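You operate a simulated robot arm through the tools that you are given. There is no shell and no other tool.

Carry out the task below with a simulated robot arm. There is one attempt and no reset: what you move stays moved.

JOB
Cradle the grey handset and bring the turntable back to station A.
Fine: stand the handset in the handset cradle; pull the index pin out, turn the table, then push the pin back in. Set down upright: grey handset. Where these are worked on the way, their far stop is far enough and under half their travel is too little: index pin.
Where things are to end (x, y in the base frame): grey handset within 20 mm of [520, -470].

Only the result counts: the job must be done as asked and must still hold three seconds after the hand-in. Knocking over, shifting, dropping, spilling or breaking anything else fails it.

ROBOT AND FRAMES
A 6-joint arm with a two-finger parallel gripper, fixed in place. Base frame: the origin is at the foot of the arm, x ahead of it, y to its left, z up. Units: mm, degrees, N and s.
Its first joint turns from -166.0 to 166.0 degrees. Payload 3.91 kg.
The tool frame sits at the grasp point between the pads (the TCP): z along the fingers, y along the line on which they close. The tips reach 30 mm beyond it. The gripper opens to 110 mm. The fingers are 20 mm wide and 10 mm thick; the gripper's body (48 by 112 mm) begins 55 mm behind the TCP.
Orientation is that of the tool frame in the base frame, as a unit quaternion [x, y, z, w]. With the fingers straight down and closing along the base's y, the tool's x points along the base's -x, its y along +y and its z along -z.

CONTROLS
- The arm moves only by the tool arm_command. Its arguments are lists of equal length, an entry for each row: "linear": the shift along the base's x, y, z in m, a list of three; "delta_rot": the turn, a rotation vector about the base's x, y, z in degrees, a list of three. In form: {"linear": [[dx, dy, dz], ...], "delta_rot": [[ax, ay, az], ...]}. A call has 1 to 20 rows; each row is the pose to reach, as a shift and turn from the pose commanded when the call began. "grip" is the opening, from 0 (shut) to 1 (fully open), set as the call begins (left out, the last holds). A row lasts 0.2 s, in which the tool goes at most 50 mm and 8.6 degrees; a call with a longer step from one row to the next is refused whole, and so is a gripper value outside its range. A pose out of reach is approached as far as the arm can. The call stops where the force on the tool passes 90 N (or 10 N more than at its start, if that is more) or the arm is blocked; 0.2 s more then pass. The fingers move at their own pace (about 108 mm/s each) and stop on an object; they squeeze with about 35 N. The grip force told is the motor's: it shows also when the fingers shut on nothing. Time passes only in rows, and 0.2 s behind the last, so rows that repeat a pose let the fingers close. The reply holds the time, the measured pose of the TCP, the force on the tool along the base axes, the opening and the grip force, in the units named above and with some noise, with the torque about the TCP (base axes, N m) and any sound that the robot's microphone picked up.
- Cameras (640 x 400 px; columns grow to the right, rows downward): "scene" is fixed at [219.6, -498.8, 1596.2]; the picture's right is [0.71, -0.70, 0.00], its down [-0.53, -0.53, -0.66] and it looks along [0.47, 0.47, -0.75] (base axes); focal length 247 px, centre (320, 200). "wrist" rides on the gripper at [72, 17, -103] in the tool frame; the picture's right is [-0.23, 0.97, 0.00], its down [-0.76, -0.18, -0.62] and it looks along [-0.61, -0.14, 0.78] (tool axes); focal length 222 px, centre (320, 200).
- snapshot(camera): a new picture of that camera. The clock stands still meanwhile.
- measure_at(camera, pixels): for up to 12 pixels [column, row] of the newest picture of that camera ("zoom" is the newest enlarged one), the place [x, y, z] in the base frame of the surface seen there, good to about 3 mm. The clock stands still meanwhile.
- close_up(camera, box): a new picture of the part [left, top, right, bottom] of that camera's present view, enlarged. The clock stands still meanwhile.
- close_job(): hands the job in; it is judged then, once.

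Unless the task says otherwise, let go and move clear before handing in.

The tools are called after "Request:" by a JSON object that holds its "method" and its "body". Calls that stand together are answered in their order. arm_command: Moves the arm, as the interface text tells. Its arguments: {"type":"object","properties":{"linear":{"type":"array","items":{"type":"array","items":{"type":"number"}}},"delta_rot":{"type":"array","items":{"type":"array","items":{"type":"number"}}},"grip":{"type":"number"}},"required":["linear","delta_rot"]} The other tools are called the same way: snapshot (camera) takes a picture; measure_at (camera, pixels) gives the place of the surface under pixels of a picture; close_up (camera, box) takes an enlarged picture of a part of a camera's view; close_job () hands the job in.

At the start:

```text
time: 0.0
position: [526.7, 327.3, 1254.8]
ee_rot: [0.001, 1.0, 0.0, 0.001]
contact_force: [-0.5, 0.8, 0.3]
ft_torque: [-0.01, -0.01, 0.02]
grip_width: 110.1
finger_force: 0.0
```

scene: 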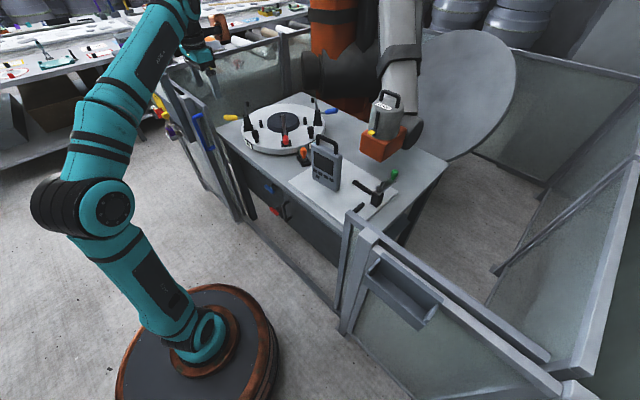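
wrist: 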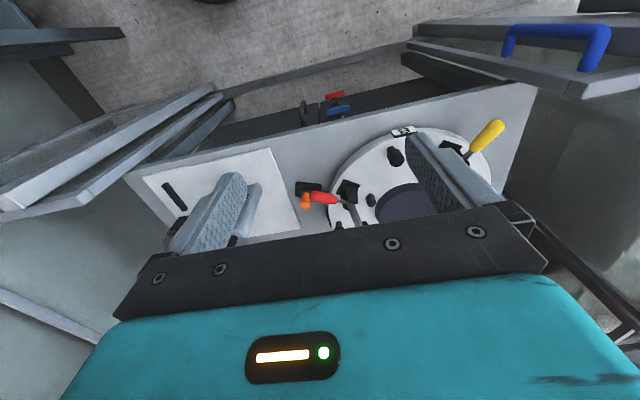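

The scene picture shows a turntable near (283,128), a grey handset-like thing near (325,163), another tool at (385,115), and a bench. I'll look closer before moving.

Request:
{"method": "close_up", "body": {"camera": "scene", "box": [210, 80, 340, 170]}}

Request:
{"method": "close_up", "body": {"camera": "scene", "box": [290, 80, 450, 230]}}

Request:
{"method": "close_up", "body": {"camera": "wrist", "box": [120, 60, 560, 260]}}

```text
4.44 times, centred on (275, 125) of scene
```

zoom: 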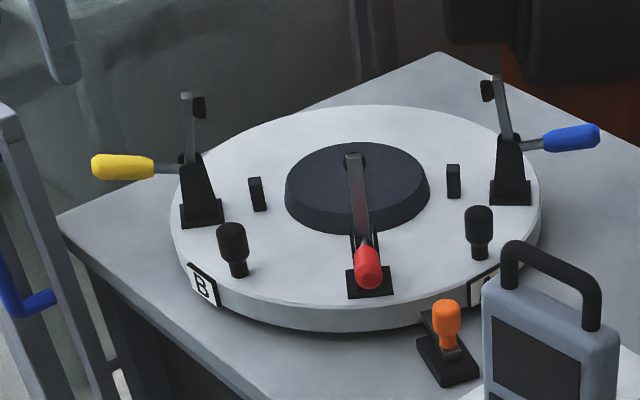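

```text
2.67 times, centred on (370, 155) of scene
```

zoom: 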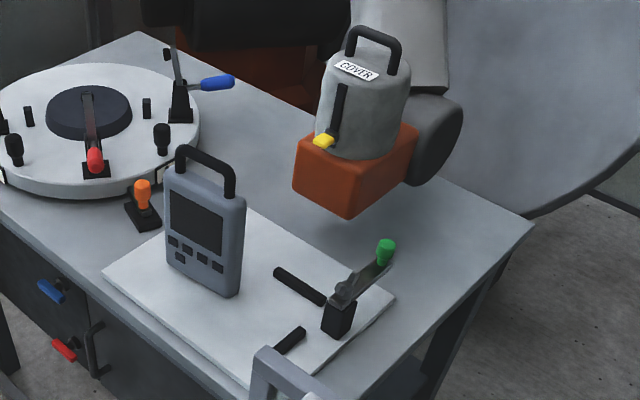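

```text
1.45 times, centred on (340, 160) of wrist
```

zoom: 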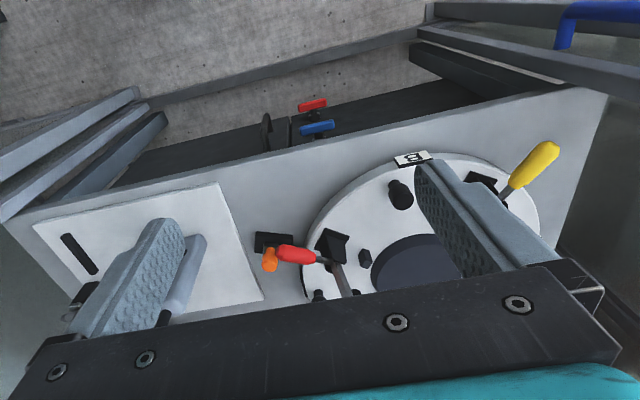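

The point [520,-470] projects near (395,300), on the tray at the fence — likely the cradle. I'll measure points there and at the handset, pin and table.

Request:
{"method": "close_up", "body": {"camera": "scene", "box": [330, 220, 470, 350]}}

Request:
{"method": "measure_at", "body": {"camera": "scene", "pixels": [[368, 283], [375, 255], [441, 300], [414, 326], [400, 290], [420, 312], [385, 275], [372, 245], [350, 215], [540, 355], [390, 270], [430, 308]]}}

Request:
{"method": "measure_at", "body": {"camera": "scene", "pixels": [[317, 140], [336, 147], [325, 165], [332, 190], [340, 155], [304, 150], [300, 162], [285, 130], [283, 120], [310, 190], [360, 180], [386, 175]]}}

```text
3.08 times, centred on (400, 285) of scene
```

zoom: 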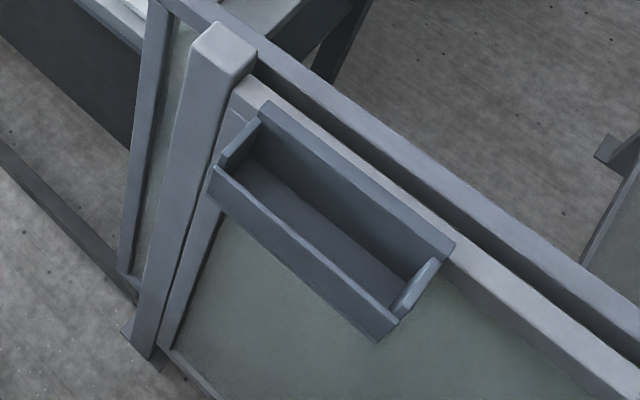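

```text
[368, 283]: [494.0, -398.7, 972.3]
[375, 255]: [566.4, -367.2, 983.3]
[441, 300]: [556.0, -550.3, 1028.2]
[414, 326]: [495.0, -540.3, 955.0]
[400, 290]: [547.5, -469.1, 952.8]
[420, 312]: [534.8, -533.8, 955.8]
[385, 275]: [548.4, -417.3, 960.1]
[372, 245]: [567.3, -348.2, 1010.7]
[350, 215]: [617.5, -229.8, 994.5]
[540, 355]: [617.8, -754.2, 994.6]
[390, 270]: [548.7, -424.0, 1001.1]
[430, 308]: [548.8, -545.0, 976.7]
```

```text
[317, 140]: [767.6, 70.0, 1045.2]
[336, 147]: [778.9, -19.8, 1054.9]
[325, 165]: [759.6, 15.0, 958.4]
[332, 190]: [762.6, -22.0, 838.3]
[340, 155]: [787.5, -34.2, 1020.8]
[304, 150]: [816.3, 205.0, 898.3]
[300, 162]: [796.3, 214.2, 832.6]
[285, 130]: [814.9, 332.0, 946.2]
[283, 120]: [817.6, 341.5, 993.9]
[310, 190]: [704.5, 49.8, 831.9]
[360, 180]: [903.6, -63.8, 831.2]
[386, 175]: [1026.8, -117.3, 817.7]
```

Request:
{"method": "measure_at", "body": {"camera": "zoom", "pixels": [[260, 110], [450, 240], [245, 135], [215, 175], [390, 325], [410, 300], [435, 265], [270, 180], [320, 225], [370, 280], [330, 200], [380, 250]]}}

Request:
{"method": "close_up", "body": {"camera": "scene", "box": [295, 130, 355, 200]}}

```text
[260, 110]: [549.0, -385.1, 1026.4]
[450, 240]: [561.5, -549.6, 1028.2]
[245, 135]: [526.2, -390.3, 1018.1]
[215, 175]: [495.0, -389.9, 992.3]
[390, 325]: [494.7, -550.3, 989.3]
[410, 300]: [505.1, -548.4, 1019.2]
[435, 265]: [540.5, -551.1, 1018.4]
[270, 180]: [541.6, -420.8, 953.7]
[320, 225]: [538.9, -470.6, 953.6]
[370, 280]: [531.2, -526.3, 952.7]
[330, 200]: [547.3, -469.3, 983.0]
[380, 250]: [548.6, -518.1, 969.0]
```

```text
5.71 times, centred on (325, 165) of scene
```

zoom: 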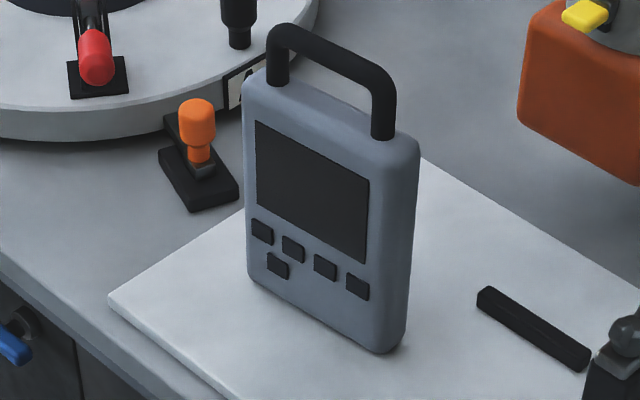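

Request:
{"method": "measure_at", "body": {"camera": "zoom", "pixels": [[246, 180], [246, 90], [265, 80], [388, 140], [400, 135], [415, 165], [395, 155], [378, 340], [400, 335], [250, 275], [360, 105], [420, 150]]}}

Request:
{"method": "measure_at", "body": {"camera": "zoom", "pixels": [[277, 75], [290, 30], [385, 85], [382, 130], [335, 50], [330, 60], [320, 270], [405, 250], [340, 180], [196, 108], [198, 150], [200, 195]]}}

Request:
{"method": "close_up", "body": {"camera": "scene", "box": [275, 130, 325, 170]}}

```text
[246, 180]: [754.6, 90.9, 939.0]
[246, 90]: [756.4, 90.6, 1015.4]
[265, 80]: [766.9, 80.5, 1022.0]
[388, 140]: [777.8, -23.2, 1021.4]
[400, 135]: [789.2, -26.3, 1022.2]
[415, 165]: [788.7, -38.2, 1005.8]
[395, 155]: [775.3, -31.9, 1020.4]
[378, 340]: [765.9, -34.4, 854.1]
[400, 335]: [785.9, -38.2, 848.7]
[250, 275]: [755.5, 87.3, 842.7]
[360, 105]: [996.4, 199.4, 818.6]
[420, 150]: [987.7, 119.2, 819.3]
```

```text
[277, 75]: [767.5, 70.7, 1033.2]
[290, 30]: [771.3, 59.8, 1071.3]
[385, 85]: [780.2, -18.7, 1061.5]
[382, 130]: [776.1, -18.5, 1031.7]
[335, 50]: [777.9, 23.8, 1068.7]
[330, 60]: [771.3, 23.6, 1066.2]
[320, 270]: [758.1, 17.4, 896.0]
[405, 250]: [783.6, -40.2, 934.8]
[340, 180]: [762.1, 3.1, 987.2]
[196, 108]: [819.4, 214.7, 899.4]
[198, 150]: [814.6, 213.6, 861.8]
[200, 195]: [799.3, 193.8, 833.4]
```

```text
10.00 times, centred on (300, 150) of scene
```

zoom: 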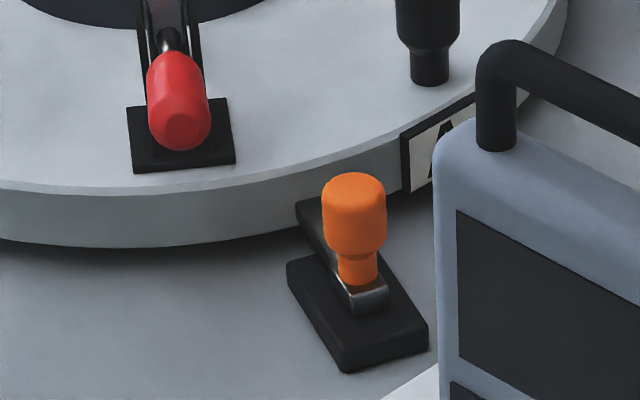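

Request:
{"method": "close_up", "body": {"camera": "scene", "box": [312, 128, 344, 152]}}

Request:
{"method": "close_up", "body": {"camera": "scene", "box": [230, 95, 330, 160]}}

```text
16.00 times, centred on (328, 140) of scene
```

zoom: 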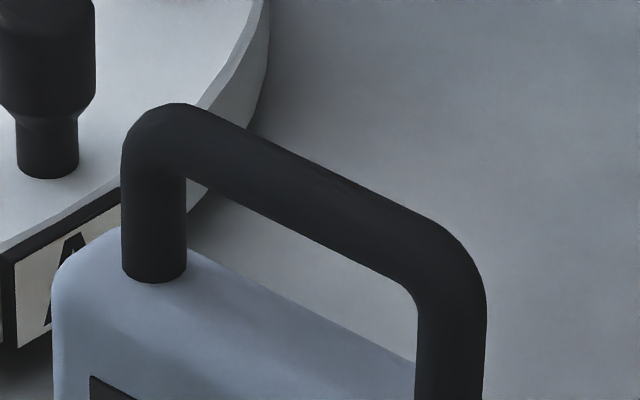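

```text
6.15 times, centred on (280, 128) of scene
```

zoom: 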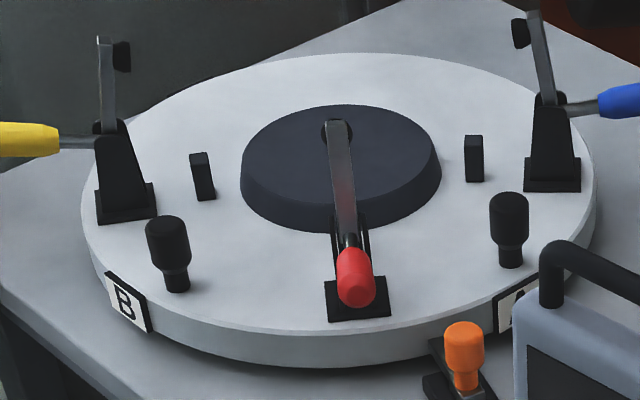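

Request:
{"method": "measure_at", "body": {"camera": "scene", "pixels": [[320.5, 136.5], [322.5, 137.3], [325, 138.5], [327.4, 139.7], [330, 141.0], [333, 142.7], [327.8, 138.5], [327.0, 141.0], [315.5, 148], [318, 150], [328, 155], [333, 158]]}}

Request:
{"method": "measure_at", "body": {"camera": "zoom", "pixels": [[90, 240], [330, 58], [595, 210], [300, 340], [340, 165], [130, 305], [165, 230], [508, 205], [358, 275], [340, 130], [128, 195], [550, 170]]}}

```text
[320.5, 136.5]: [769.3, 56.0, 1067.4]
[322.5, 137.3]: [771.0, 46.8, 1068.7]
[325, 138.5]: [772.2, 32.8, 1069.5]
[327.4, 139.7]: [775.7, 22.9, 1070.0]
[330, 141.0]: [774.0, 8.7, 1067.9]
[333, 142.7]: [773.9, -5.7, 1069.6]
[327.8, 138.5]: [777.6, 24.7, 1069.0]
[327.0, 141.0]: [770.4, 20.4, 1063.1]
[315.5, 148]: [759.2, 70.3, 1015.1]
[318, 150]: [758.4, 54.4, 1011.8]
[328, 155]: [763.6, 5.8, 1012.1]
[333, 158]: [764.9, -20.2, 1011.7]
```

```text
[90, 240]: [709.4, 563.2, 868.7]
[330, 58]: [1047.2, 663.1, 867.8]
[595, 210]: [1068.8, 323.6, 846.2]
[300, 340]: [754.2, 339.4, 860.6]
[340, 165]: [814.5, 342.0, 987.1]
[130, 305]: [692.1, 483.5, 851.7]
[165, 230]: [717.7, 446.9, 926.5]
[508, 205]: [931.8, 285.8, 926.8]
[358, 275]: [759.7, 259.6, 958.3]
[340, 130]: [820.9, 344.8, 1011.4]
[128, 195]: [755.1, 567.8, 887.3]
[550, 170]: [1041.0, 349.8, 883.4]
```

Handset bar centre is about (779,27,1064), running nearly along y (yaw ~3.6°). The cradle floor is at z≈953 around (522,-470). I'll move above the handle with the fingers turned to close across the bar.

Request:
{"method": "arm_command", "body": {"linear": [[0.021, -0.025, 0], [0.042, -0.05, 0], [0.063, -0.075, 0], [0.084, -0.1, 0], [0.105, -0.125, 0], [0.126, -0.15, 0], [0.147, -0.175, 0], [0.168, -0.2, 0], [0.189, -0.225, -0.02], [0.21, -0.25, -0.04], [0.231, -0.275, -0.06], [0.252, -0.3, -0.08], [0.252, -0.3, -0.08]], "delta_rot": [[0, 0, -7.2], [0, 0, -14.4], [0, 0, -21.6], [0, 0, -28.8], [0, 0, -36], [0, 0, -43.2], [0, 0, -50.4], [0, 0, -57.6], [0, 0, -64.8], [0, 0, -72], [0, 0, -79.2], [0, 0, -86.4], [0, 0, -86.4]], "grip": 0.6}}

Request:
{"method": "snapshot", "body": {"camera": "wrist"}}

Request:
{"method": "snapshot", "body": {"camera": "scene"}}

```text
time: 2.8
position: [779.4, 26.9, 1173.8]
ee_rot: [0.685, 0.728, -0.001, 0.001]
contact_force: [-0.8, -0.3, 0.5]
ft_torque: [-0.02, -0.04, -0.04]
grip_width: 66.3
finger_force: 0.0
```

```text
taken
```

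wrist: 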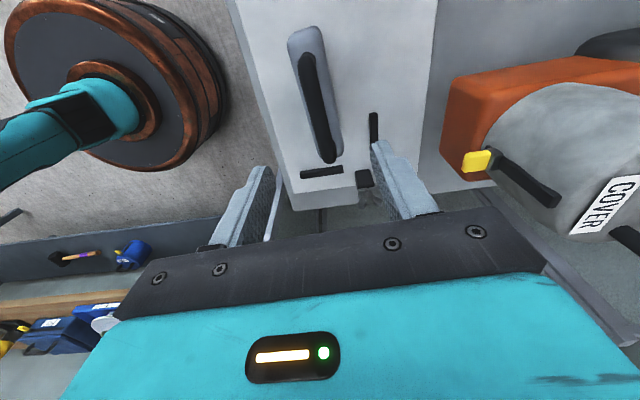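

```text
taken
```

scene: 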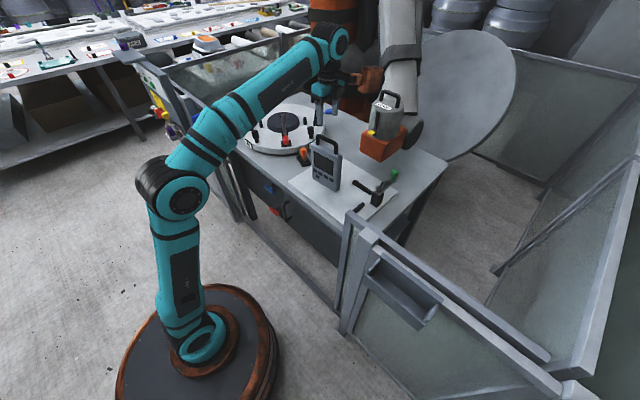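

Request:
{"method": "measure_at", "body": {"camera": "wrist", "pixels": [[305, 60], [312, 85], [318, 110], [325, 135], [310, 110], [328, 110], [292, 60], [327, 60], [300, 40], [322, 37], [340, 120], [345, 140]]}}

Request:
{"method": "close_up", "body": {"camera": "wrist", "box": [220, 0, 440, 220]}}

Request:
{"method": "close_up", "body": {"camera": "scene", "box": [260, 60, 400, 210]}}

```text
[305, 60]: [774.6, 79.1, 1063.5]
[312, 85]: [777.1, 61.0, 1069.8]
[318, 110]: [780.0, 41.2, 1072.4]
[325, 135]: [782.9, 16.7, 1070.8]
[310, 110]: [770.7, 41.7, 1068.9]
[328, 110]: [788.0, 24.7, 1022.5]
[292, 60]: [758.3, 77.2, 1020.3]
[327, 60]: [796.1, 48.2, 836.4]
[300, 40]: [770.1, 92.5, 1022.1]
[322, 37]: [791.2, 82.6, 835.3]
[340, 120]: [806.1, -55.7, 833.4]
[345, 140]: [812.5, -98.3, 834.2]
```

```text
1.82 times, centred on (330, 110) of wrist
```

zoom: 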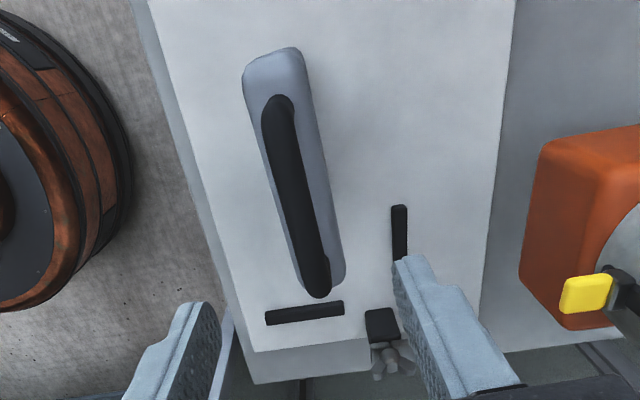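

```text
2.67 times, centred on (330, 135) of scene
```

zoom: 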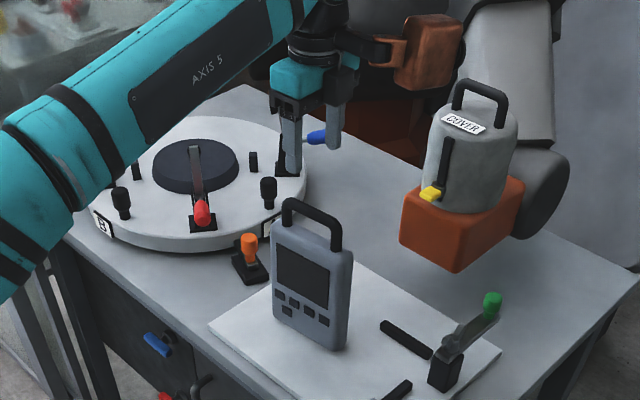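

The bar top runs through (780,41,1072) to (783,17,1071), so its centre at y≈27 is x≈781.5, z≈1064. I'll descend onto it, correcting yaw by +2°, then close.

Request:
{"method": "arm_command", "body": {"linear": [[0.002, 0, -0.03], [0.002, 0, -0.06], [0.002, 0, -0.085], [0.002, 0, -0.1], [0.002, 0, -0.11], [0.002, 0, -0.11]], "delta_rot": [[0, 0, 1], [0, 0, 1.9], [0, 0, 1.9], [0, 0, 1.9], [0, 0, 1.9], [0, 0, 1.9]]}}

Request:
{"method": "close_up", "body": {"camera": "scene", "box": [280, 90, 380, 200]}}

Request:
{"method": "snapshot", "body": {"camera": "wrist"}}

```text
time: 4.2
position: [780.2, 26.6, 1065.9]
ee_rot: [0.672, 0.74, -0.001, 0.001]
contact_force: [0.2, -0.6, -0.3]
ft_torque: [-0.01, 0.01, -0.01]
grip_width: 66.1
finger_force: 0.1
```

```text
3.64 times, centred on (330, 145) of scene
```

zoom: 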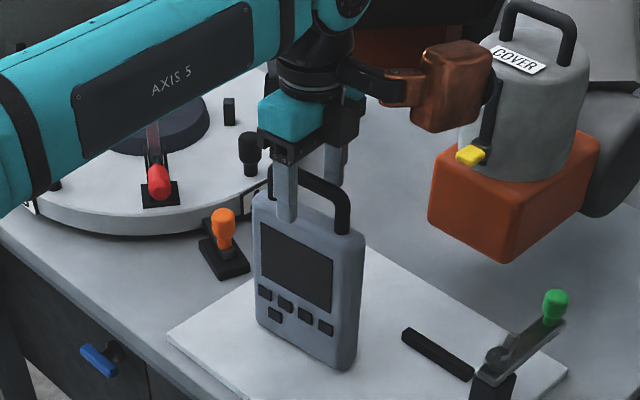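

```text
taken
```

wrist: 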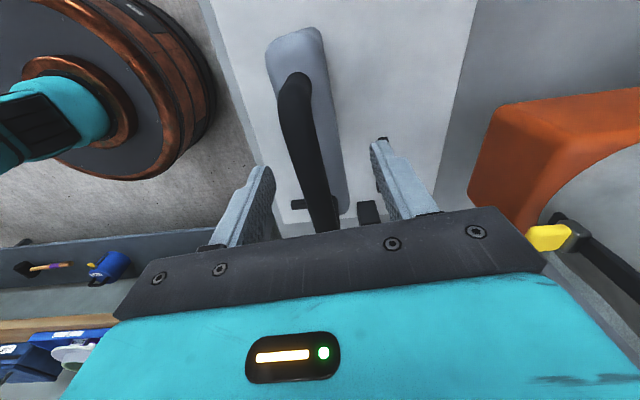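

The bar at (315,190) lies between the pads in the wrist view. Closing.

Request:
{"method": "arm_command", "body": {"linear": [[0, 0, 0], [0, 0, 0], [0, 0, 0], [0, 0, 0], [0, 0, 0]], "delta_rot": [[0, 0, 0], [0, 0, 0], [0, 0, 0], [0, 0, 0], [0, 0, 0]], "grip": 0}}

Request:
{"method": "close_up", "body": {"camera": "scene", "box": [280, 90, 380, 200]}}

Request:
{"method": "measure_at", "body": {"camera": "scene", "pixels": [[354, 130], [345, 120], [383, 135], [370, 130]]}}

```text
time: 5.4
position: [780.1, 28.8, 1065.0]
ee_rot: [0.672, 0.74, 0.0, 0.0]
contact_force: [0.2, -1.1, 0.3]
ft_torque: [-0.03, -0.04, -0.1]
grip_width: 15.6
finger_force: 34.8
```

```text
3.64 times, centred on (330, 145) of scene
```

zoom: 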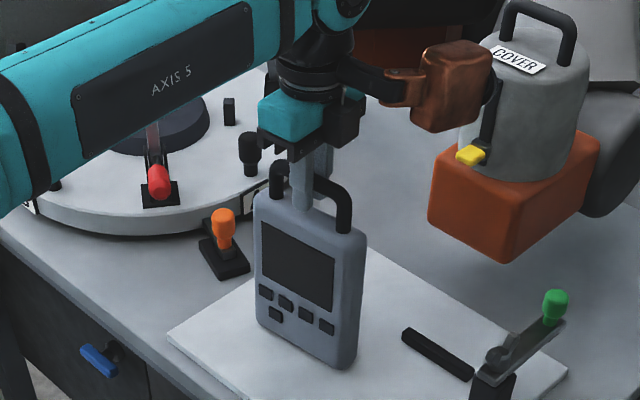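

```text
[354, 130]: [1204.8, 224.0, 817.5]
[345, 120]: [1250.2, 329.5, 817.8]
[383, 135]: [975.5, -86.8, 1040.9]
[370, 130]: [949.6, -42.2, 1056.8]
```

Request:
{"method": "measure_at", "body": {"camera": "zoom", "pixels": [[445, 90], [480, 80], [420, 120], [400, 90], [490, 130], [500, 160], [530, 60]]}}

```text
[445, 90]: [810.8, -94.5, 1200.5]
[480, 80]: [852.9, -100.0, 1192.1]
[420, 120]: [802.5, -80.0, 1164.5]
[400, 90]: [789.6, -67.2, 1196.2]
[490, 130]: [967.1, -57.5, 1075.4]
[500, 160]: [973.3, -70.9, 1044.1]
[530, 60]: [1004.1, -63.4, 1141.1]
```

The grip stopped at 15.6 mm on the bar with 34.8 N, so it's held. Lift straight up gently.

Request:
{"method": "arm_command", "body": {"linear": [[0, 0, 0.01], [0, 0, 0.025], [0, 0, 0.045], [0, 0, 0.07], [0, 0, 0.095], [0, 0, 0.12], [0, 0, 0.145], [0, 0, 0.17], [0, 0, 0.195], [0, 0, 0.215], [0, 0, 0.23], [0, 0, 0.24], [0, 0, 0.24]], "delta_rot": [[0, 0, 0], [0, 0, 0], [0, 0, 0], [0, 0, 0], [0, 0, 0], [0, 0, 0], [0, 0, 0], [0, 0, 0], [0, 0, 0], [0, 0, 0], [0, 0, 0], [0, 0, 0], [0, 0, 0]]}}

Request:
{"method": "close_up", "body": {"camera": "scene", "box": [260, 60, 400, 210]}}

Request:
{"method": "snapshot", "body": {"camera": "wrist"}}

```text
time: 8.2
position: [767.8, 27.7, 1259.7]
ee_rot: [0.673, 0.74, 0.003, 0.003]
contact_force: [0.7, 0.3, -5.2]
ft_torque: [-0.05, 0.01, -0.02]
grip_width: 15.5
finger_force: 34.8
out of reach, approached as far as the arm can: row 9, 10, 11, 12, 13
```

```text
2.67 times, centred on (330, 135) of scene
```

zoom: 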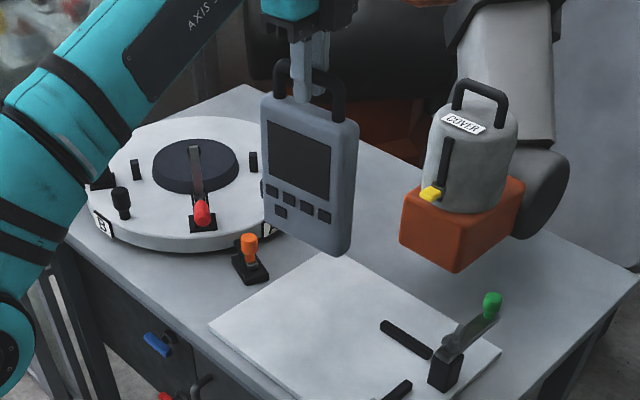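

```text
taken
```

wrist: 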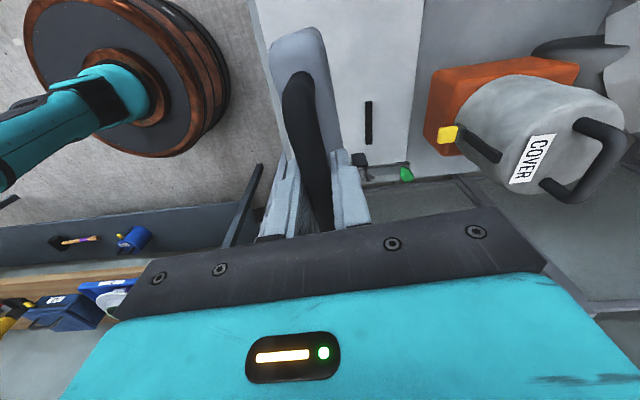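

The handset is lifted and hanging cleanly, about 0.5 kg; the arm met its height limit at z≈1260. I'll move inward toward the cradle side where it can rise, then check.

Request:
{"method": "arm_command", "body": {"linear": [[-0.02, -0.01, 0], [-0.045, -0.025, 0], [-0.07, -0.045, 0], [-0.095, -0.065, 0], [-0.12, -0.085, 0], [-0.14, -0.1, 0], [-0.15, -0.11, 0], [-0.15, -0.11, 0]], "delta_rot": [[0, 0, 0], [0, 0, 0], [0, 0, 0], [0, 0, 0], [0, 0, 0], [0, 0, 0], [0, 0, 0], [0, 0, 0]]}}

Request:
{"method": "snapshot", "body": {"camera": "scene"}}

```text
time: 10.0
position: [615.0, -82.7, 1261.5]
ee_rot: [0.673, 0.74, 0.0, 0.002]
contact_force: [0.5, 0.1, -6.0]
ft_torque: [-0.02, -0.01, 0.0]
grip_width: 15.6
finger_force: 34.8
```

```text
taken
```

scene: 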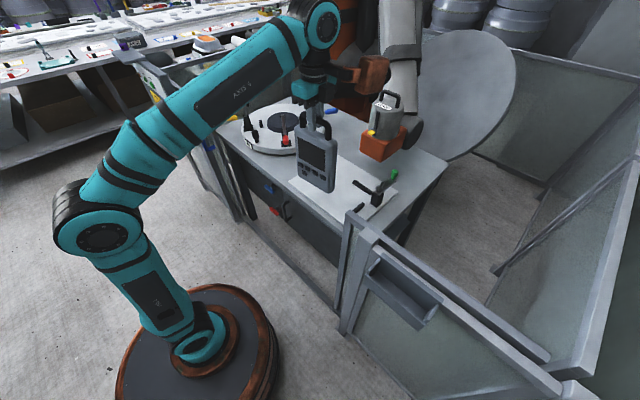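

The commanded pose is the reached one, (615,-83,1261). Now carry over to above the cradle at z≈1300, squaring the yaw by -5.4°.

Request:
{"method": "arm_command", "body": {"linear": [[-0.004, -0.01, 0.008], [-0.012, -0.03, 0.016], [-0.02, -0.06, 0.024], [-0.028, -0.095, 0.032], [-0.036, -0.13, 0.039], [-0.045, -0.165, 0.039], [-0.053, -0.2, 0.039], [-0.062, -0.235, 0.039], [-0.07, -0.27, 0.039], [-0.078, -0.305, 0.039], [-0.084, -0.335, 0.039], [-0.088, -0.36, 0.039], [-0.091, -0.377, 0.039], [-0.093, -0.387, 0.039], [-0.093, -0.387, 0.039], [-0.093, -0.387, 0.039]], "delta_rot": [[0, 0, -0.5], [0, 0, -1], [0, 0, -1.5], [0, 0, -2], [0, 0, -2.5], [0, 0, -3], [0, 0, -3.5], [0, 0, -4], [0, 0, -4.5], [0, 0, -5], [0, 0, -5.4], [0, 0, -5.4], [0, 0, -5.4], [0, 0, -5.4], [0, 0, -5.4], [0, 0, -5.4]]}}

Request:
{"method": "snapshot", "body": {"camera": "scene"}}

Request:
{"method": "snapshot", "body": {"camera": "wrist"}}

Request:
{"method": "close_up", "body": {"camera": "scene", "box": [320, 150, 480, 340]}}

```text
time: 13.4
position: [518.2, -463.2, 1281.3]
ee_rot: [0.707, 0.707, -0.001, 0.005]
contact_force: [0.8, -0.2, -6.1]
ft_torque: [-0.02, -0.03, 0.02]
grip_width: 15.6
finger_force: 35.0
out of reach, approached as far as the arm can: row 8, 9, 10, 11, 12, 13, 14, 15, 16
```

```text
taken
```

scene: 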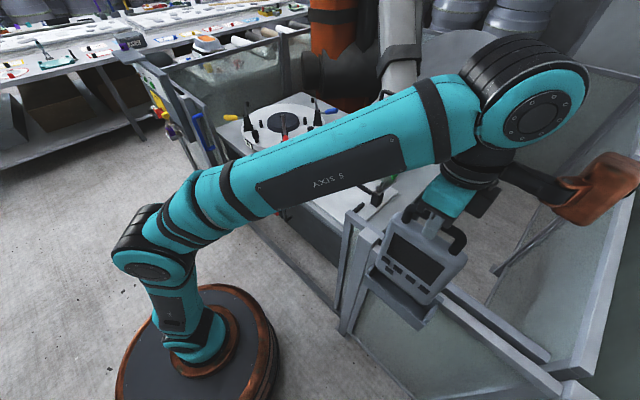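

```text
taken
```

wrist: 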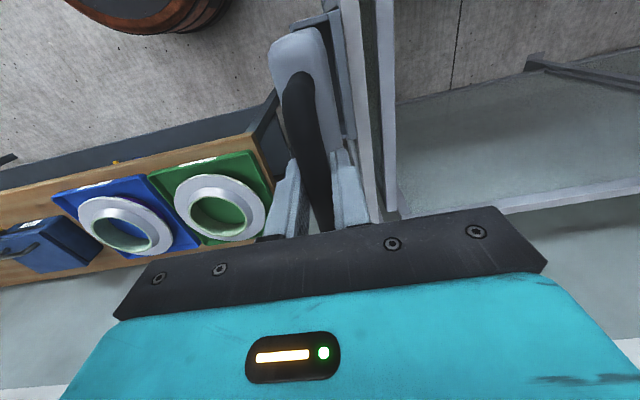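

```text
2.11 times, centred on (400, 245) of scene
```

zoom: 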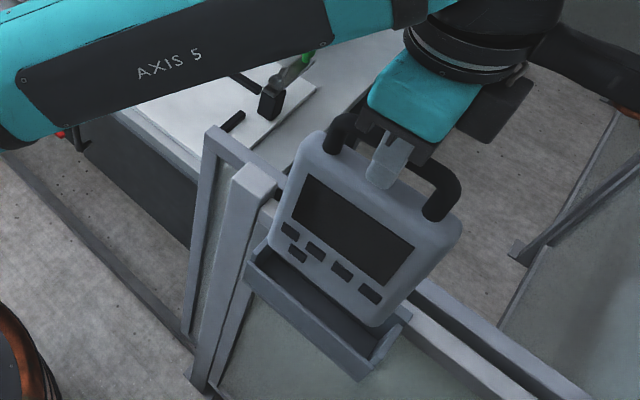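

Request:
{"method": "measure_at", "body": {"camera": "zoom", "pixels": [[318, 140], [290, 250], [360, 310], [310, 262], [440, 235], [335, 160], [420, 230], [400, 300], [385, 320], [280, 245], [300, 190], [425, 265]]}}

Request:
{"method": "measure_at", "body": {"camera": "wrist", "pixels": [[300, 95], [310, 120], [318, 150], [280, 60], [322, 60], [335, 100], [343, 130], [275, 45], [318, 35], [346, 60], [356, 120], [345, 100]]}}

Request:
{"method": "close_up", "body": {"camera": "wrist", "box": [230, 0, 420, 200]}}

```text
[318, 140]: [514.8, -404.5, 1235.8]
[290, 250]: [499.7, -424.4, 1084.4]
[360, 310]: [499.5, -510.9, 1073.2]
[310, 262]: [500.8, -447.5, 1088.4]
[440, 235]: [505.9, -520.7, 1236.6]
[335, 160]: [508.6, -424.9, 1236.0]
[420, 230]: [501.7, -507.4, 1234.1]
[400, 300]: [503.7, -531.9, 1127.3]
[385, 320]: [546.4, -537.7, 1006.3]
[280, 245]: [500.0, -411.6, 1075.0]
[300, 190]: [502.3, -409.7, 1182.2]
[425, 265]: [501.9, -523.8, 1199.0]
```

```text
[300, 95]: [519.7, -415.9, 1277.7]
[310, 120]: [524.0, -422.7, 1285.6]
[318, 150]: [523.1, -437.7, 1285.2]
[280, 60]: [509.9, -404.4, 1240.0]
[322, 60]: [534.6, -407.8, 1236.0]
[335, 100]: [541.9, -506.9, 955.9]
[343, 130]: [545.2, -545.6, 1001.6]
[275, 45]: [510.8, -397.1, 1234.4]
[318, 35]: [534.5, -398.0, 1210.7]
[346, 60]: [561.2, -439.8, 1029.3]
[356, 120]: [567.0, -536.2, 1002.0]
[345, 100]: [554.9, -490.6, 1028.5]
```

```text
2.00 times, centred on (325, 100) of wrist
```

zoom: 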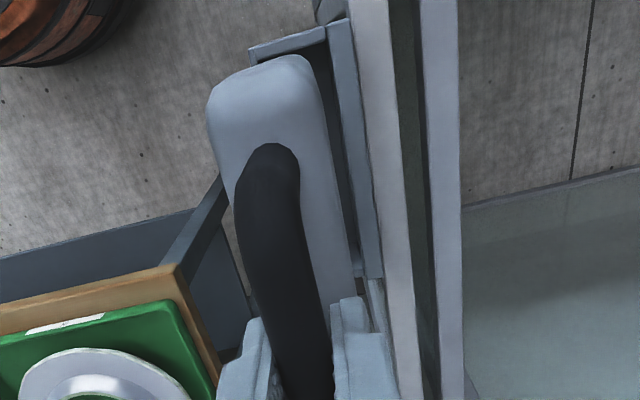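

Handset body spans x≈500–539 and y≈-397…-532, while the cradle opening is x≈500–548, y≈-397…-543, z floor 953. I'll shift +4 mm in x, -6 in y and lower 15 mm, still above the rim, then re-measure.

Request:
{"method": "arm_command", "body": {"linear": [[0.002, -0.003, -0.005], [0.004, -0.006, -0.011], [0.004, -0.006, -0.016], [0.004, -0.006, -0.016], [0.004, -0.006, -0.016]], "delta_rot": [[0, 0, 0], [0, 0, 0], [0, 0, 0], [0, 0, 0], [0, 0, 0]]}}

Request:
{"method": "snapshot", "body": {"camera": "wrist"}}

Request:
{"method": "close_up", "body": {"camera": "scene", "box": [350, 190, 450, 340]}}

Request:
{"method": "close_up", "body": {"camera": "wrist", "box": [250, 0, 400, 180]}}

```text
time: 14.6
position: [524.2, -470.2, 1265.1]
ee_rot: [0.706, 0.708, -0.001, 0.0]
contact_force: [0.0, 0.0, -6.5]
ft_torque: [0.0, -0.01, 0.01]
grip_width: 15.2
finger_force: 35.4
```

```text
taken
```

wrist: 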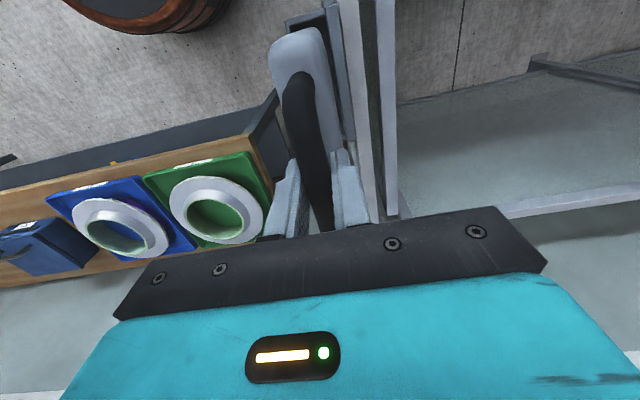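

```text
2.67 times, centred on (400, 265) of scene
```

zoom: 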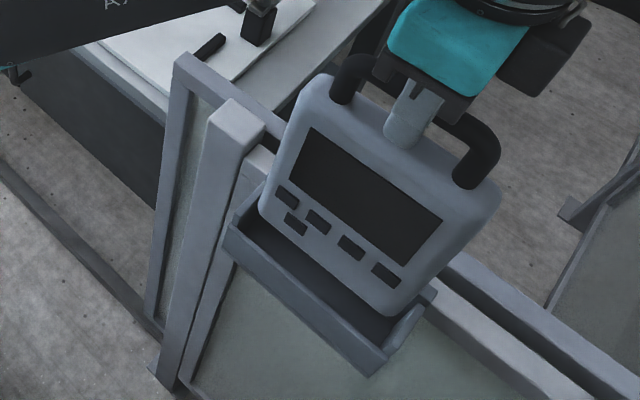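

```text
2.22 times, centred on (325, 90) of wrist
```

zoom: 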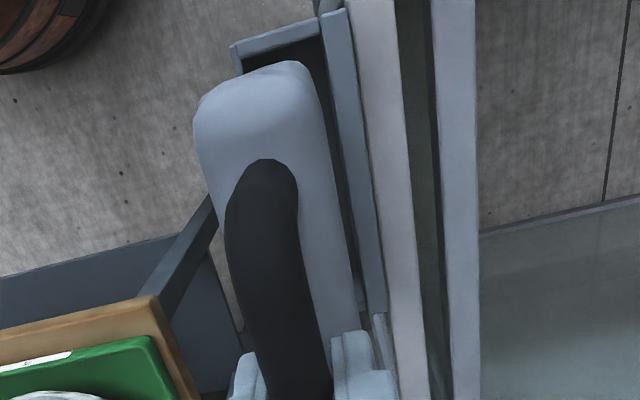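

Request:
{"method": "close_up", "body": {"camera": "scene", "box": [350, 190, 450, 340]}}

Request:
{"method": "measure_at", "body": {"camera": "zoom", "pixels": [[265, 195], [285, 130], [320, 100], [385, 145], [450, 190], [440, 255], [395, 298], [340, 285], [275, 235], [230, 225], [240, 235], [375, 360]]}}

Request:
{"method": "measure_at", "body": {"camera": "zoom", "pixels": [[300, 283], [310, 287], [305, 292], [395, 350], [415, 315], [430, 300], [240, 210], [255, 190], [290, 250], [490, 200], [470, 250], [425, 285]]}}

```text
2.67 times, centred on (400, 265) of scene
```

zoom: 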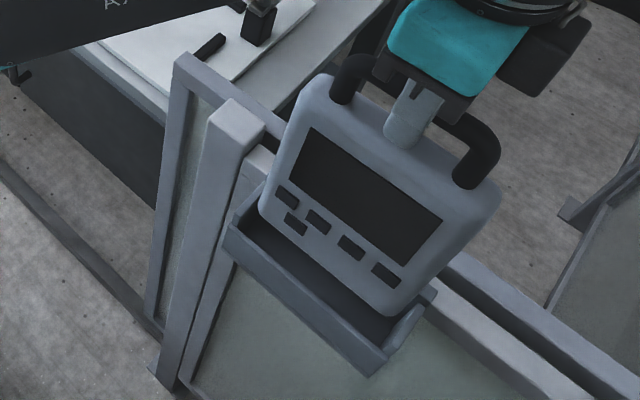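

```text
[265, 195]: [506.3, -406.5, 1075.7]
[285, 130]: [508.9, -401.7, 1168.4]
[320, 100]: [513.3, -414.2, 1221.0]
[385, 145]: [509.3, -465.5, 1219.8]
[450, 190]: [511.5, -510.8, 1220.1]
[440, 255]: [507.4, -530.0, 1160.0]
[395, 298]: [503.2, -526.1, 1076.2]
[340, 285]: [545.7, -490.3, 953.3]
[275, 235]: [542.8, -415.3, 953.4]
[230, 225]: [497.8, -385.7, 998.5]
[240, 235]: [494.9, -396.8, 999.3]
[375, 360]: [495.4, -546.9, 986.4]
```

```text
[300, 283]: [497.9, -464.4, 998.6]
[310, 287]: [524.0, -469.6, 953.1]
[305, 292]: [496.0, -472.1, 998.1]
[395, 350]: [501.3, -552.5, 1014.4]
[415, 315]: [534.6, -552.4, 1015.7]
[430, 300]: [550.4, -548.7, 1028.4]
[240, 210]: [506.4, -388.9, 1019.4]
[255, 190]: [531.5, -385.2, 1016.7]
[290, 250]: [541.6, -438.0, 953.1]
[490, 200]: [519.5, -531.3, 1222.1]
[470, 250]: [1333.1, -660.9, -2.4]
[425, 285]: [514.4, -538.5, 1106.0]
```

Front of the handset is at x≈505, inside the front wall (rim 494–500, z 998), back about 545 vs 548; y is centred. Lowering into the cradle to just above the floor.

Request:
{"method": "arm_command", "body": {"linear": [[-0.0005, 0.001, -0.01], [-0.0005, 0.001, -0.02], [-0.0005, 0.001, -0.03], [-0.0005, 0.001, -0.04], [-0.0005, 0.001, -0.05], [-0.0005, 0.001, -0.06], [-0.0005, 0.001, -0.068], [-0.0005, 0.001, -0.073], [-0.0005, 0.001, -0.073]], "delta_rot": [[0, 0, 0], [0, 0, 0], [0, 0, 0], [0, 0, 0], [0, 0, 0], [0, 0, 0], [0, 0, 0], [0, 0, 0], [0, 0, 0]]}}

Request:
{"method": "close_up", "body": {"camera": "scene", "box": [350, 190, 450, 340]}}

Request:
{"method": "close_up", "body": {"camera": "wrist", "box": [250, 0, 400, 180]}}

```text
time: 16.6
position: [523.2, -469.3, 1191.8]
ee_rot: [0.706, 0.708, 0.0, 0.001]
contact_force: [-0.8, -0.1, -5.6]
ft_torque: [0.01, -0.03, 0.01]
grip_width: 15.6
finger_force: 35.3
```

```text
2.67 times, centred on (400, 265) of scene
```

zoom: 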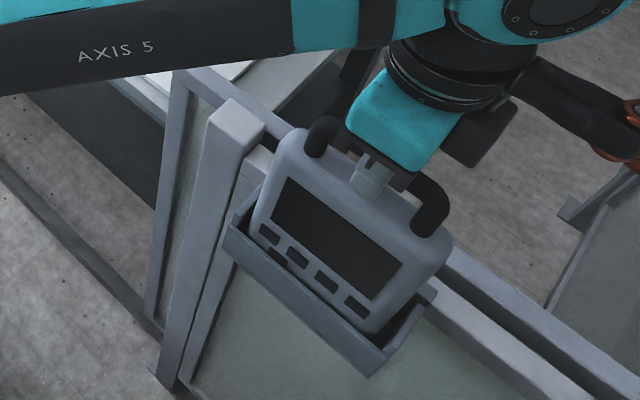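

```text
2.22 times, centred on (325, 90) of wrist
```

zoom: 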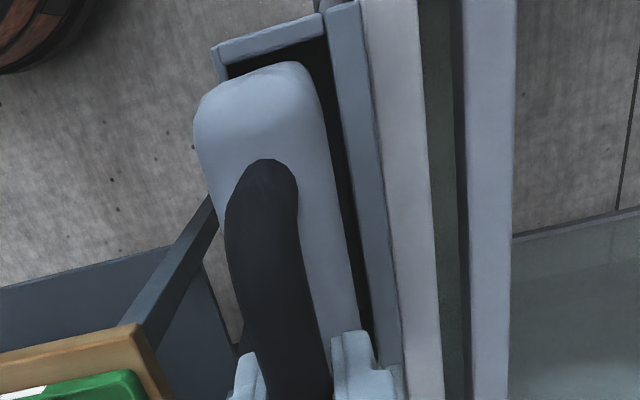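

The force is unchanged at -5.6 N, so it's in the cradle but not yet down. Lowering in 2 mm steps until the floor carries it.

Request:
{"method": "arm_command", "body": {"linear": [[0, 0, -0.002], [0, 0, -0.004], [0, 0, -0.005], [0, 0, -0.005]], "delta_rot": [[0, 0, 0], [0, 0, 0], [0, 0, 0], [0, 0, 0]]}}

```text
time: 17.6
position: [523.3, -470.2, 1186.8]
ee_rot: [0.707, 0.707, -0.001, 0.001]
contact_force: [-0.3, 0.5, -6.2]
ft_torque: [-0.03, 0.0, -0.01]
grip_width: 15.4
finger_force: 34.9
```

Request:
{"method": "arm_command", "body": {"linear": [[0, 0, -0.001], [0, 0, -0.002], [0, 0, -0.003], [0, 0, -0.003]], "delta_rot": [[0, 0, 0], [0, 0, 0], [0, 0, 0], [0, 0, 0]]}}

```text
time: 18.6
position: [521.7, -468.6, 1186.3]
ee_rot: [0.707, 0.707, 0.0, 0.003]
contact_force: [0.2, -9.2, 41.2]
ft_torque: [0.04, -0.02, 0.01]
grip_width: 15.5
finger_force: 35.1
```

The floor took it (41 N up at z≈1186). Back off a little to relieve the load, then open.

Request:
{"method": "arm_command", "body": {"linear": [[0, 0, 0.001], [0, 0, 0.002], [0, 0, 0.002]], "delta_rot": [[0, 0, 0], [0, 0, 0], [0, 0, 0]]}}

Request:
{"method": "close_up", "body": {"camera": "scene", "box": [350, 190, 450, 340]}}

```text
time: 19.4
position: [521.2, -468.8, 1187.2]
ee_rot: [0.706, 0.708, 0.0, 0.001]
contact_force: [-2.3, 2.5, 18.8]
ft_torque: [0.1, 0.03, 0.01]
grip_width: 15.5
finger_force: 34.6
```

```text
2.67 times, centred on (400, 265) of scene
```

zoom: 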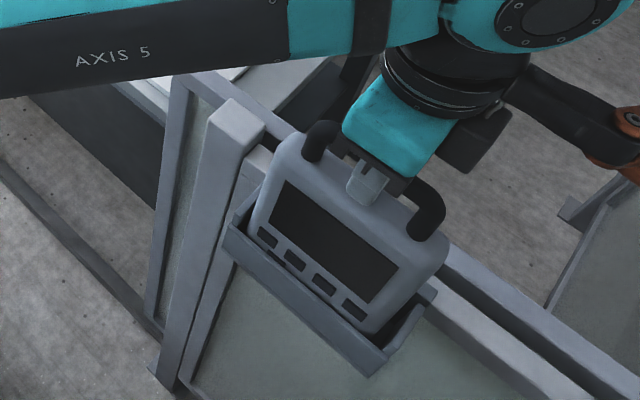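

Request:
{"method": "arm_command", "body": {"linear": [[0, 0, 0.001], [0, 0, 0.001]], "delta_rot": [[0, 0, 0], [0, 0, 0]]}}

Request:
{"method": "arm_command", "body": {"linear": [[0, 0, 0], [0, 0, 0], [0, 0, 0], [0, 0, 0]], "delta_rot": [[0, 0, 0], [0, 0, 0], [0, 0, 0], [0, 0, 0]], "grip": 0.5}}

Request:
{"method": "close_up", "body": {"camera": "scene", "box": [350, 190, 450, 340]}}

Request:
{"method": "close_up", "body": {"camera": "wrist", "box": [230, 0, 420, 240]}}

```text
time: 20.0
position: [521.9, -469.7, 1185.7]
ee_rot: [0.706, 0.708, 0.0, 0.0]
contact_force: [0.2, 3.6, 1.1]
ft_torque: [0.05, -0.07, 0.03]
grip_width: 15.5
finger_force: 34.8
```

```text
time: 21.0
position: [522.3, -470.3, 1186.3]
ee_rot: [0.707, 0.707, -0.002, 0.001]
contact_force: [-0.2, 1.1, 0.0]
ft_torque: [-0.01, 0.05, -0.02]
grip_width: 55.0
finger_force: 0.1
```

```text
2.67 times, centred on (400, 265) of scene
```

zoom: 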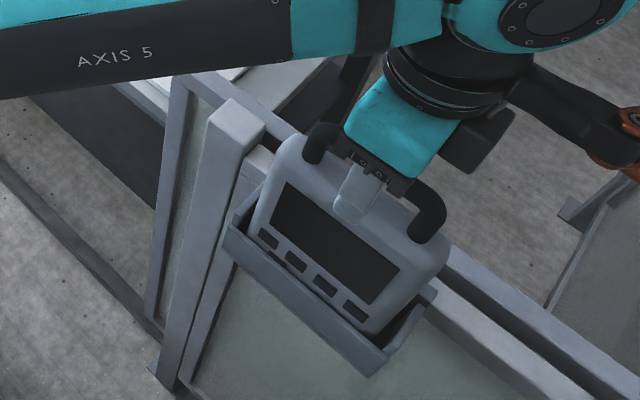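

```text
1.67 times, centred on (325, 120) of wrist
```

zoom: 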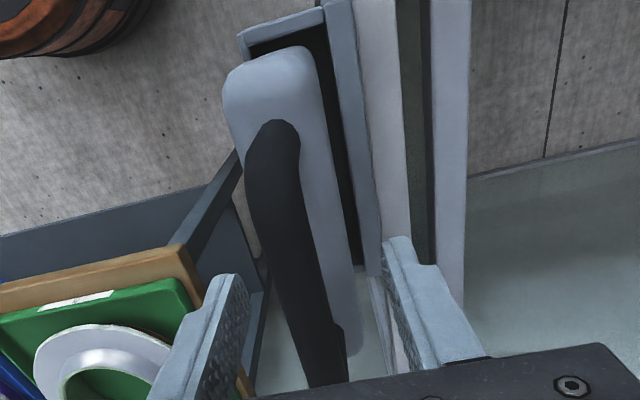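

The handset stands in the cradle with the fingers open at 55 mm around the bar. Retreat straight up first.

Request:
{"method": "arm_command", "body": {"linear": [[0, 0, 0.01], [0, 0, 0.025], [0, 0, 0.045], [0, 0, 0.065], [0, 0, 0.08], [0, 0, 0.085], [0, 0, 0.085]], "delta_rot": [[0, 0, 0], [0, 0, 0], [0, 0, 0], [0, 0, 0], [0, 0, 0], [0, 0, 0], [0, 0, 0]]}}

Request:
{"method": "arm_command", "body": {"linear": [[0.01, 0.04, 0], [0.02, 0.08, 0], [0.03, 0.12, 0], [0.04, 0.16, 0], [0.05, 0.2, 0], [0.06, 0.24, 0], [0.07, 0.28, 0], [0.08, 0.32, 0], [0.09, 0.36, 0], [0.1, 0.4, 0], [0.11, 0.44, 0], [0.11, 0.48, 0], [0.11, 0.52, 0], [0.11, 0.56, 0], [0.11, 0.6, 0], [0.11, 0.64, -0.01], [0.11, 0.68, -0.02], [0.11, 0.72, -0.03], [0.11, 0.76, -0.03], [0.11, 0.76, -0.03]], "delta_rot": [[0, 0, 5], [0, 0, 10], [0, 0, 15], [0, 0, 20], [0, 0, 25], [0, 0, 30], [0, 0, 35], [0, 0, 40], [0, 0, 45], [0, 0, 50], [0, 0, 55], [0, 0, 60], [0, 0, 65], [0, 0, 70], [0, 0, 75], [0, 0, 80], [0, 0, 85], [0, 0, 90], [0, 0, 90], [0, 0, 90]]}}

Request:
{"method": "snapshot", "body": {"camera": "wrist"}}

Request:
{"method": "snapshot", "body": {"camera": "scene"}}

```text
time: 22.6
position: [522.6, -470.3, 1270.7]
ee_rot: [0.706, 0.708, -0.001, 0.0]
contact_force: [-1.0, -0.4, 0.0]
ft_torque: [-0.02, 0.01, 0.0]
grip_width: 55.0
finger_force: 0.0
```

```text
time: 26.8
position: [631.8, 289.8, 1242.8]
ee_rot: [-0.001, 1.0, 0.001, 0.001]
contact_force: [-0.1, 0.7, -0.1]
ft_torque: [0.01, 0.0, -0.01]
grip_width: 55.2
finger_force: 0.0
```

```text
taken
```

wrist: 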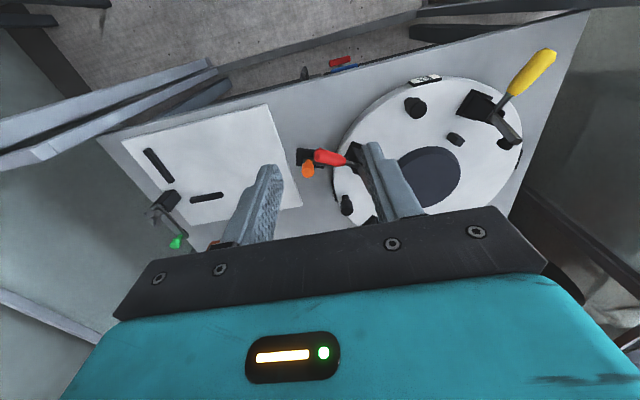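

```text
taken
```

scene: 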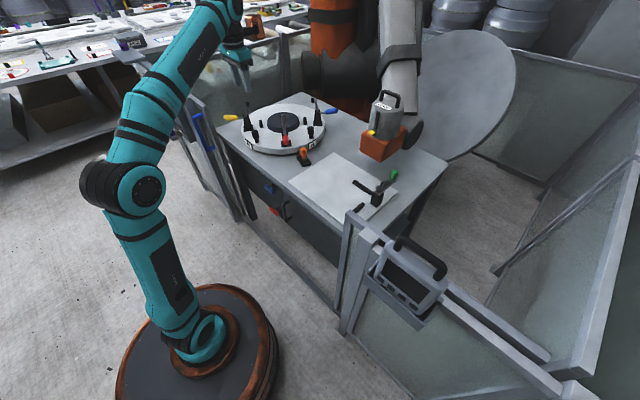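

The handset stands in the cradle at (410,275). Now the turntable is unobstructed; I'll look closely at the pin, the labels and the rim.

Request:
{"method": "close_up", "body": {"camera": "scene", "box": [285, 125, 330, 170]}}

Request:
{"method": "close_up", "body": {"camera": "wrist", "box": [280, 60, 560, 240]}}

Request:
{"method": "measure_at", "body": {"camera": "zoom", "pixels": [[128, 220], [330, 50], [545, 200], [545, 100], [440, 35], [180, 140], [310, 115], [100, 210], [60, 228], [330, 75], [350, 200], [150, 330]]}}

Request:
{"method": "close_up", "body": {"camera": "scene", "box": [235, 95, 335, 170]}}

```text
8.89 times, centred on (308, 148) of scene
```

zoom: 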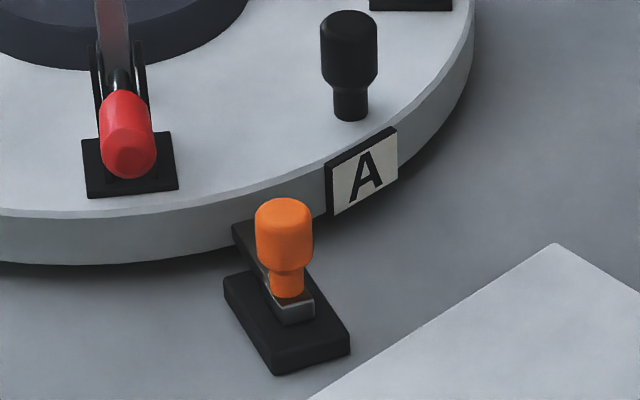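

```text
2.22 times, centred on (420, 150) of wrist
```

zoom: 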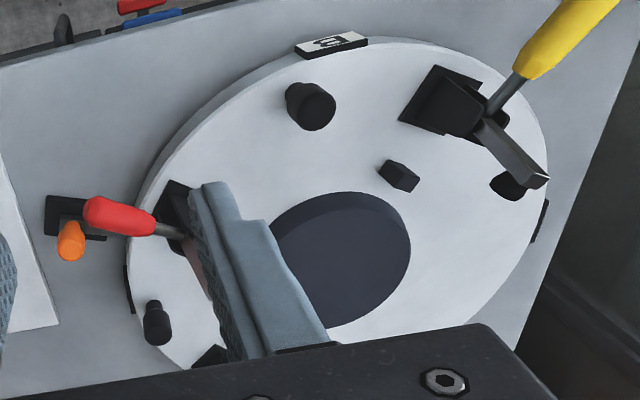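

```text
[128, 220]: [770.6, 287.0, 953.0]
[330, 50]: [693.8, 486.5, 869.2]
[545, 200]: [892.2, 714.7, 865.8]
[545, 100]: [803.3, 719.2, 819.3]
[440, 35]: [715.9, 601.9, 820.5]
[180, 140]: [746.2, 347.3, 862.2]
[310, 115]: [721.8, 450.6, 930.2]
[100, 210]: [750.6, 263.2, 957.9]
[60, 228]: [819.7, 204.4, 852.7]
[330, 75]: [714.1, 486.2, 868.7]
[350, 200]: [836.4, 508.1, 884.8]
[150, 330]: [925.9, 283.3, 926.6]
```

```text
5.33 times, centred on (285, 132) of scene
```

zoom: 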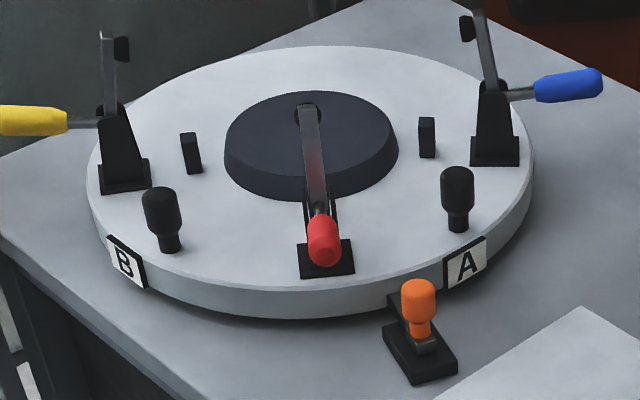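

Request:
{"method": "measure_at", "body": {"camera": "zoom", "pixels": [[465, 265], [447, 270], [483, 255], [125, 262], [112, 250], [145, 275], [310, 150], [325, 270], [458, 200], [160, 215], [395, 305], [420, 350]]}}

Request:
{"method": "measure_at", "body": {"camera": "zoom", "pixels": [[225, 140], [398, 145], [310, 90], [300, 190], [88, 190], [534, 160], [310, 47], [300, 290], [385, 350], [425, 383], [455, 358], [420, 320]]}}

Request:
{"method": "close_up", "body": {"camera": "wrist", "box": [270, 130, 360, 220]}}

```text
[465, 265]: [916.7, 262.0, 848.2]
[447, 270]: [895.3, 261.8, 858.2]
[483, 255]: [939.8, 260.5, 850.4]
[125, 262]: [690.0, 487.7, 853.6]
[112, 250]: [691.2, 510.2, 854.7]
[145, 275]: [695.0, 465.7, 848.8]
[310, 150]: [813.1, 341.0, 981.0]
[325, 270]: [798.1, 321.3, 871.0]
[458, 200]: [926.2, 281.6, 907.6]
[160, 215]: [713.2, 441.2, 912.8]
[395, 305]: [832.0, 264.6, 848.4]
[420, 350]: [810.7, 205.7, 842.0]
```

```text
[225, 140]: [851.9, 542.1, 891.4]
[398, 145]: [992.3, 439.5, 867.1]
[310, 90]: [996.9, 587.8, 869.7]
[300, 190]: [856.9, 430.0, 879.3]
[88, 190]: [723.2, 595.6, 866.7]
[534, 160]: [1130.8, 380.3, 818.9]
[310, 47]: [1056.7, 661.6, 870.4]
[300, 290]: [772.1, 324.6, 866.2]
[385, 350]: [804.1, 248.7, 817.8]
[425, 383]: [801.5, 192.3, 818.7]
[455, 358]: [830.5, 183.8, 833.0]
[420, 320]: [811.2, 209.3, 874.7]
```

```text
4.44 times, centred on (315, 175) of wrist
```

zoom: 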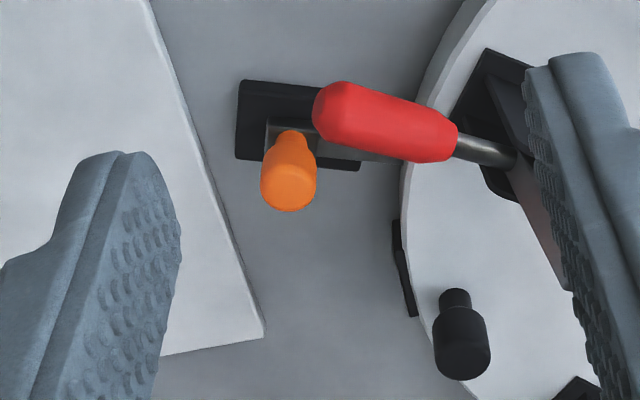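

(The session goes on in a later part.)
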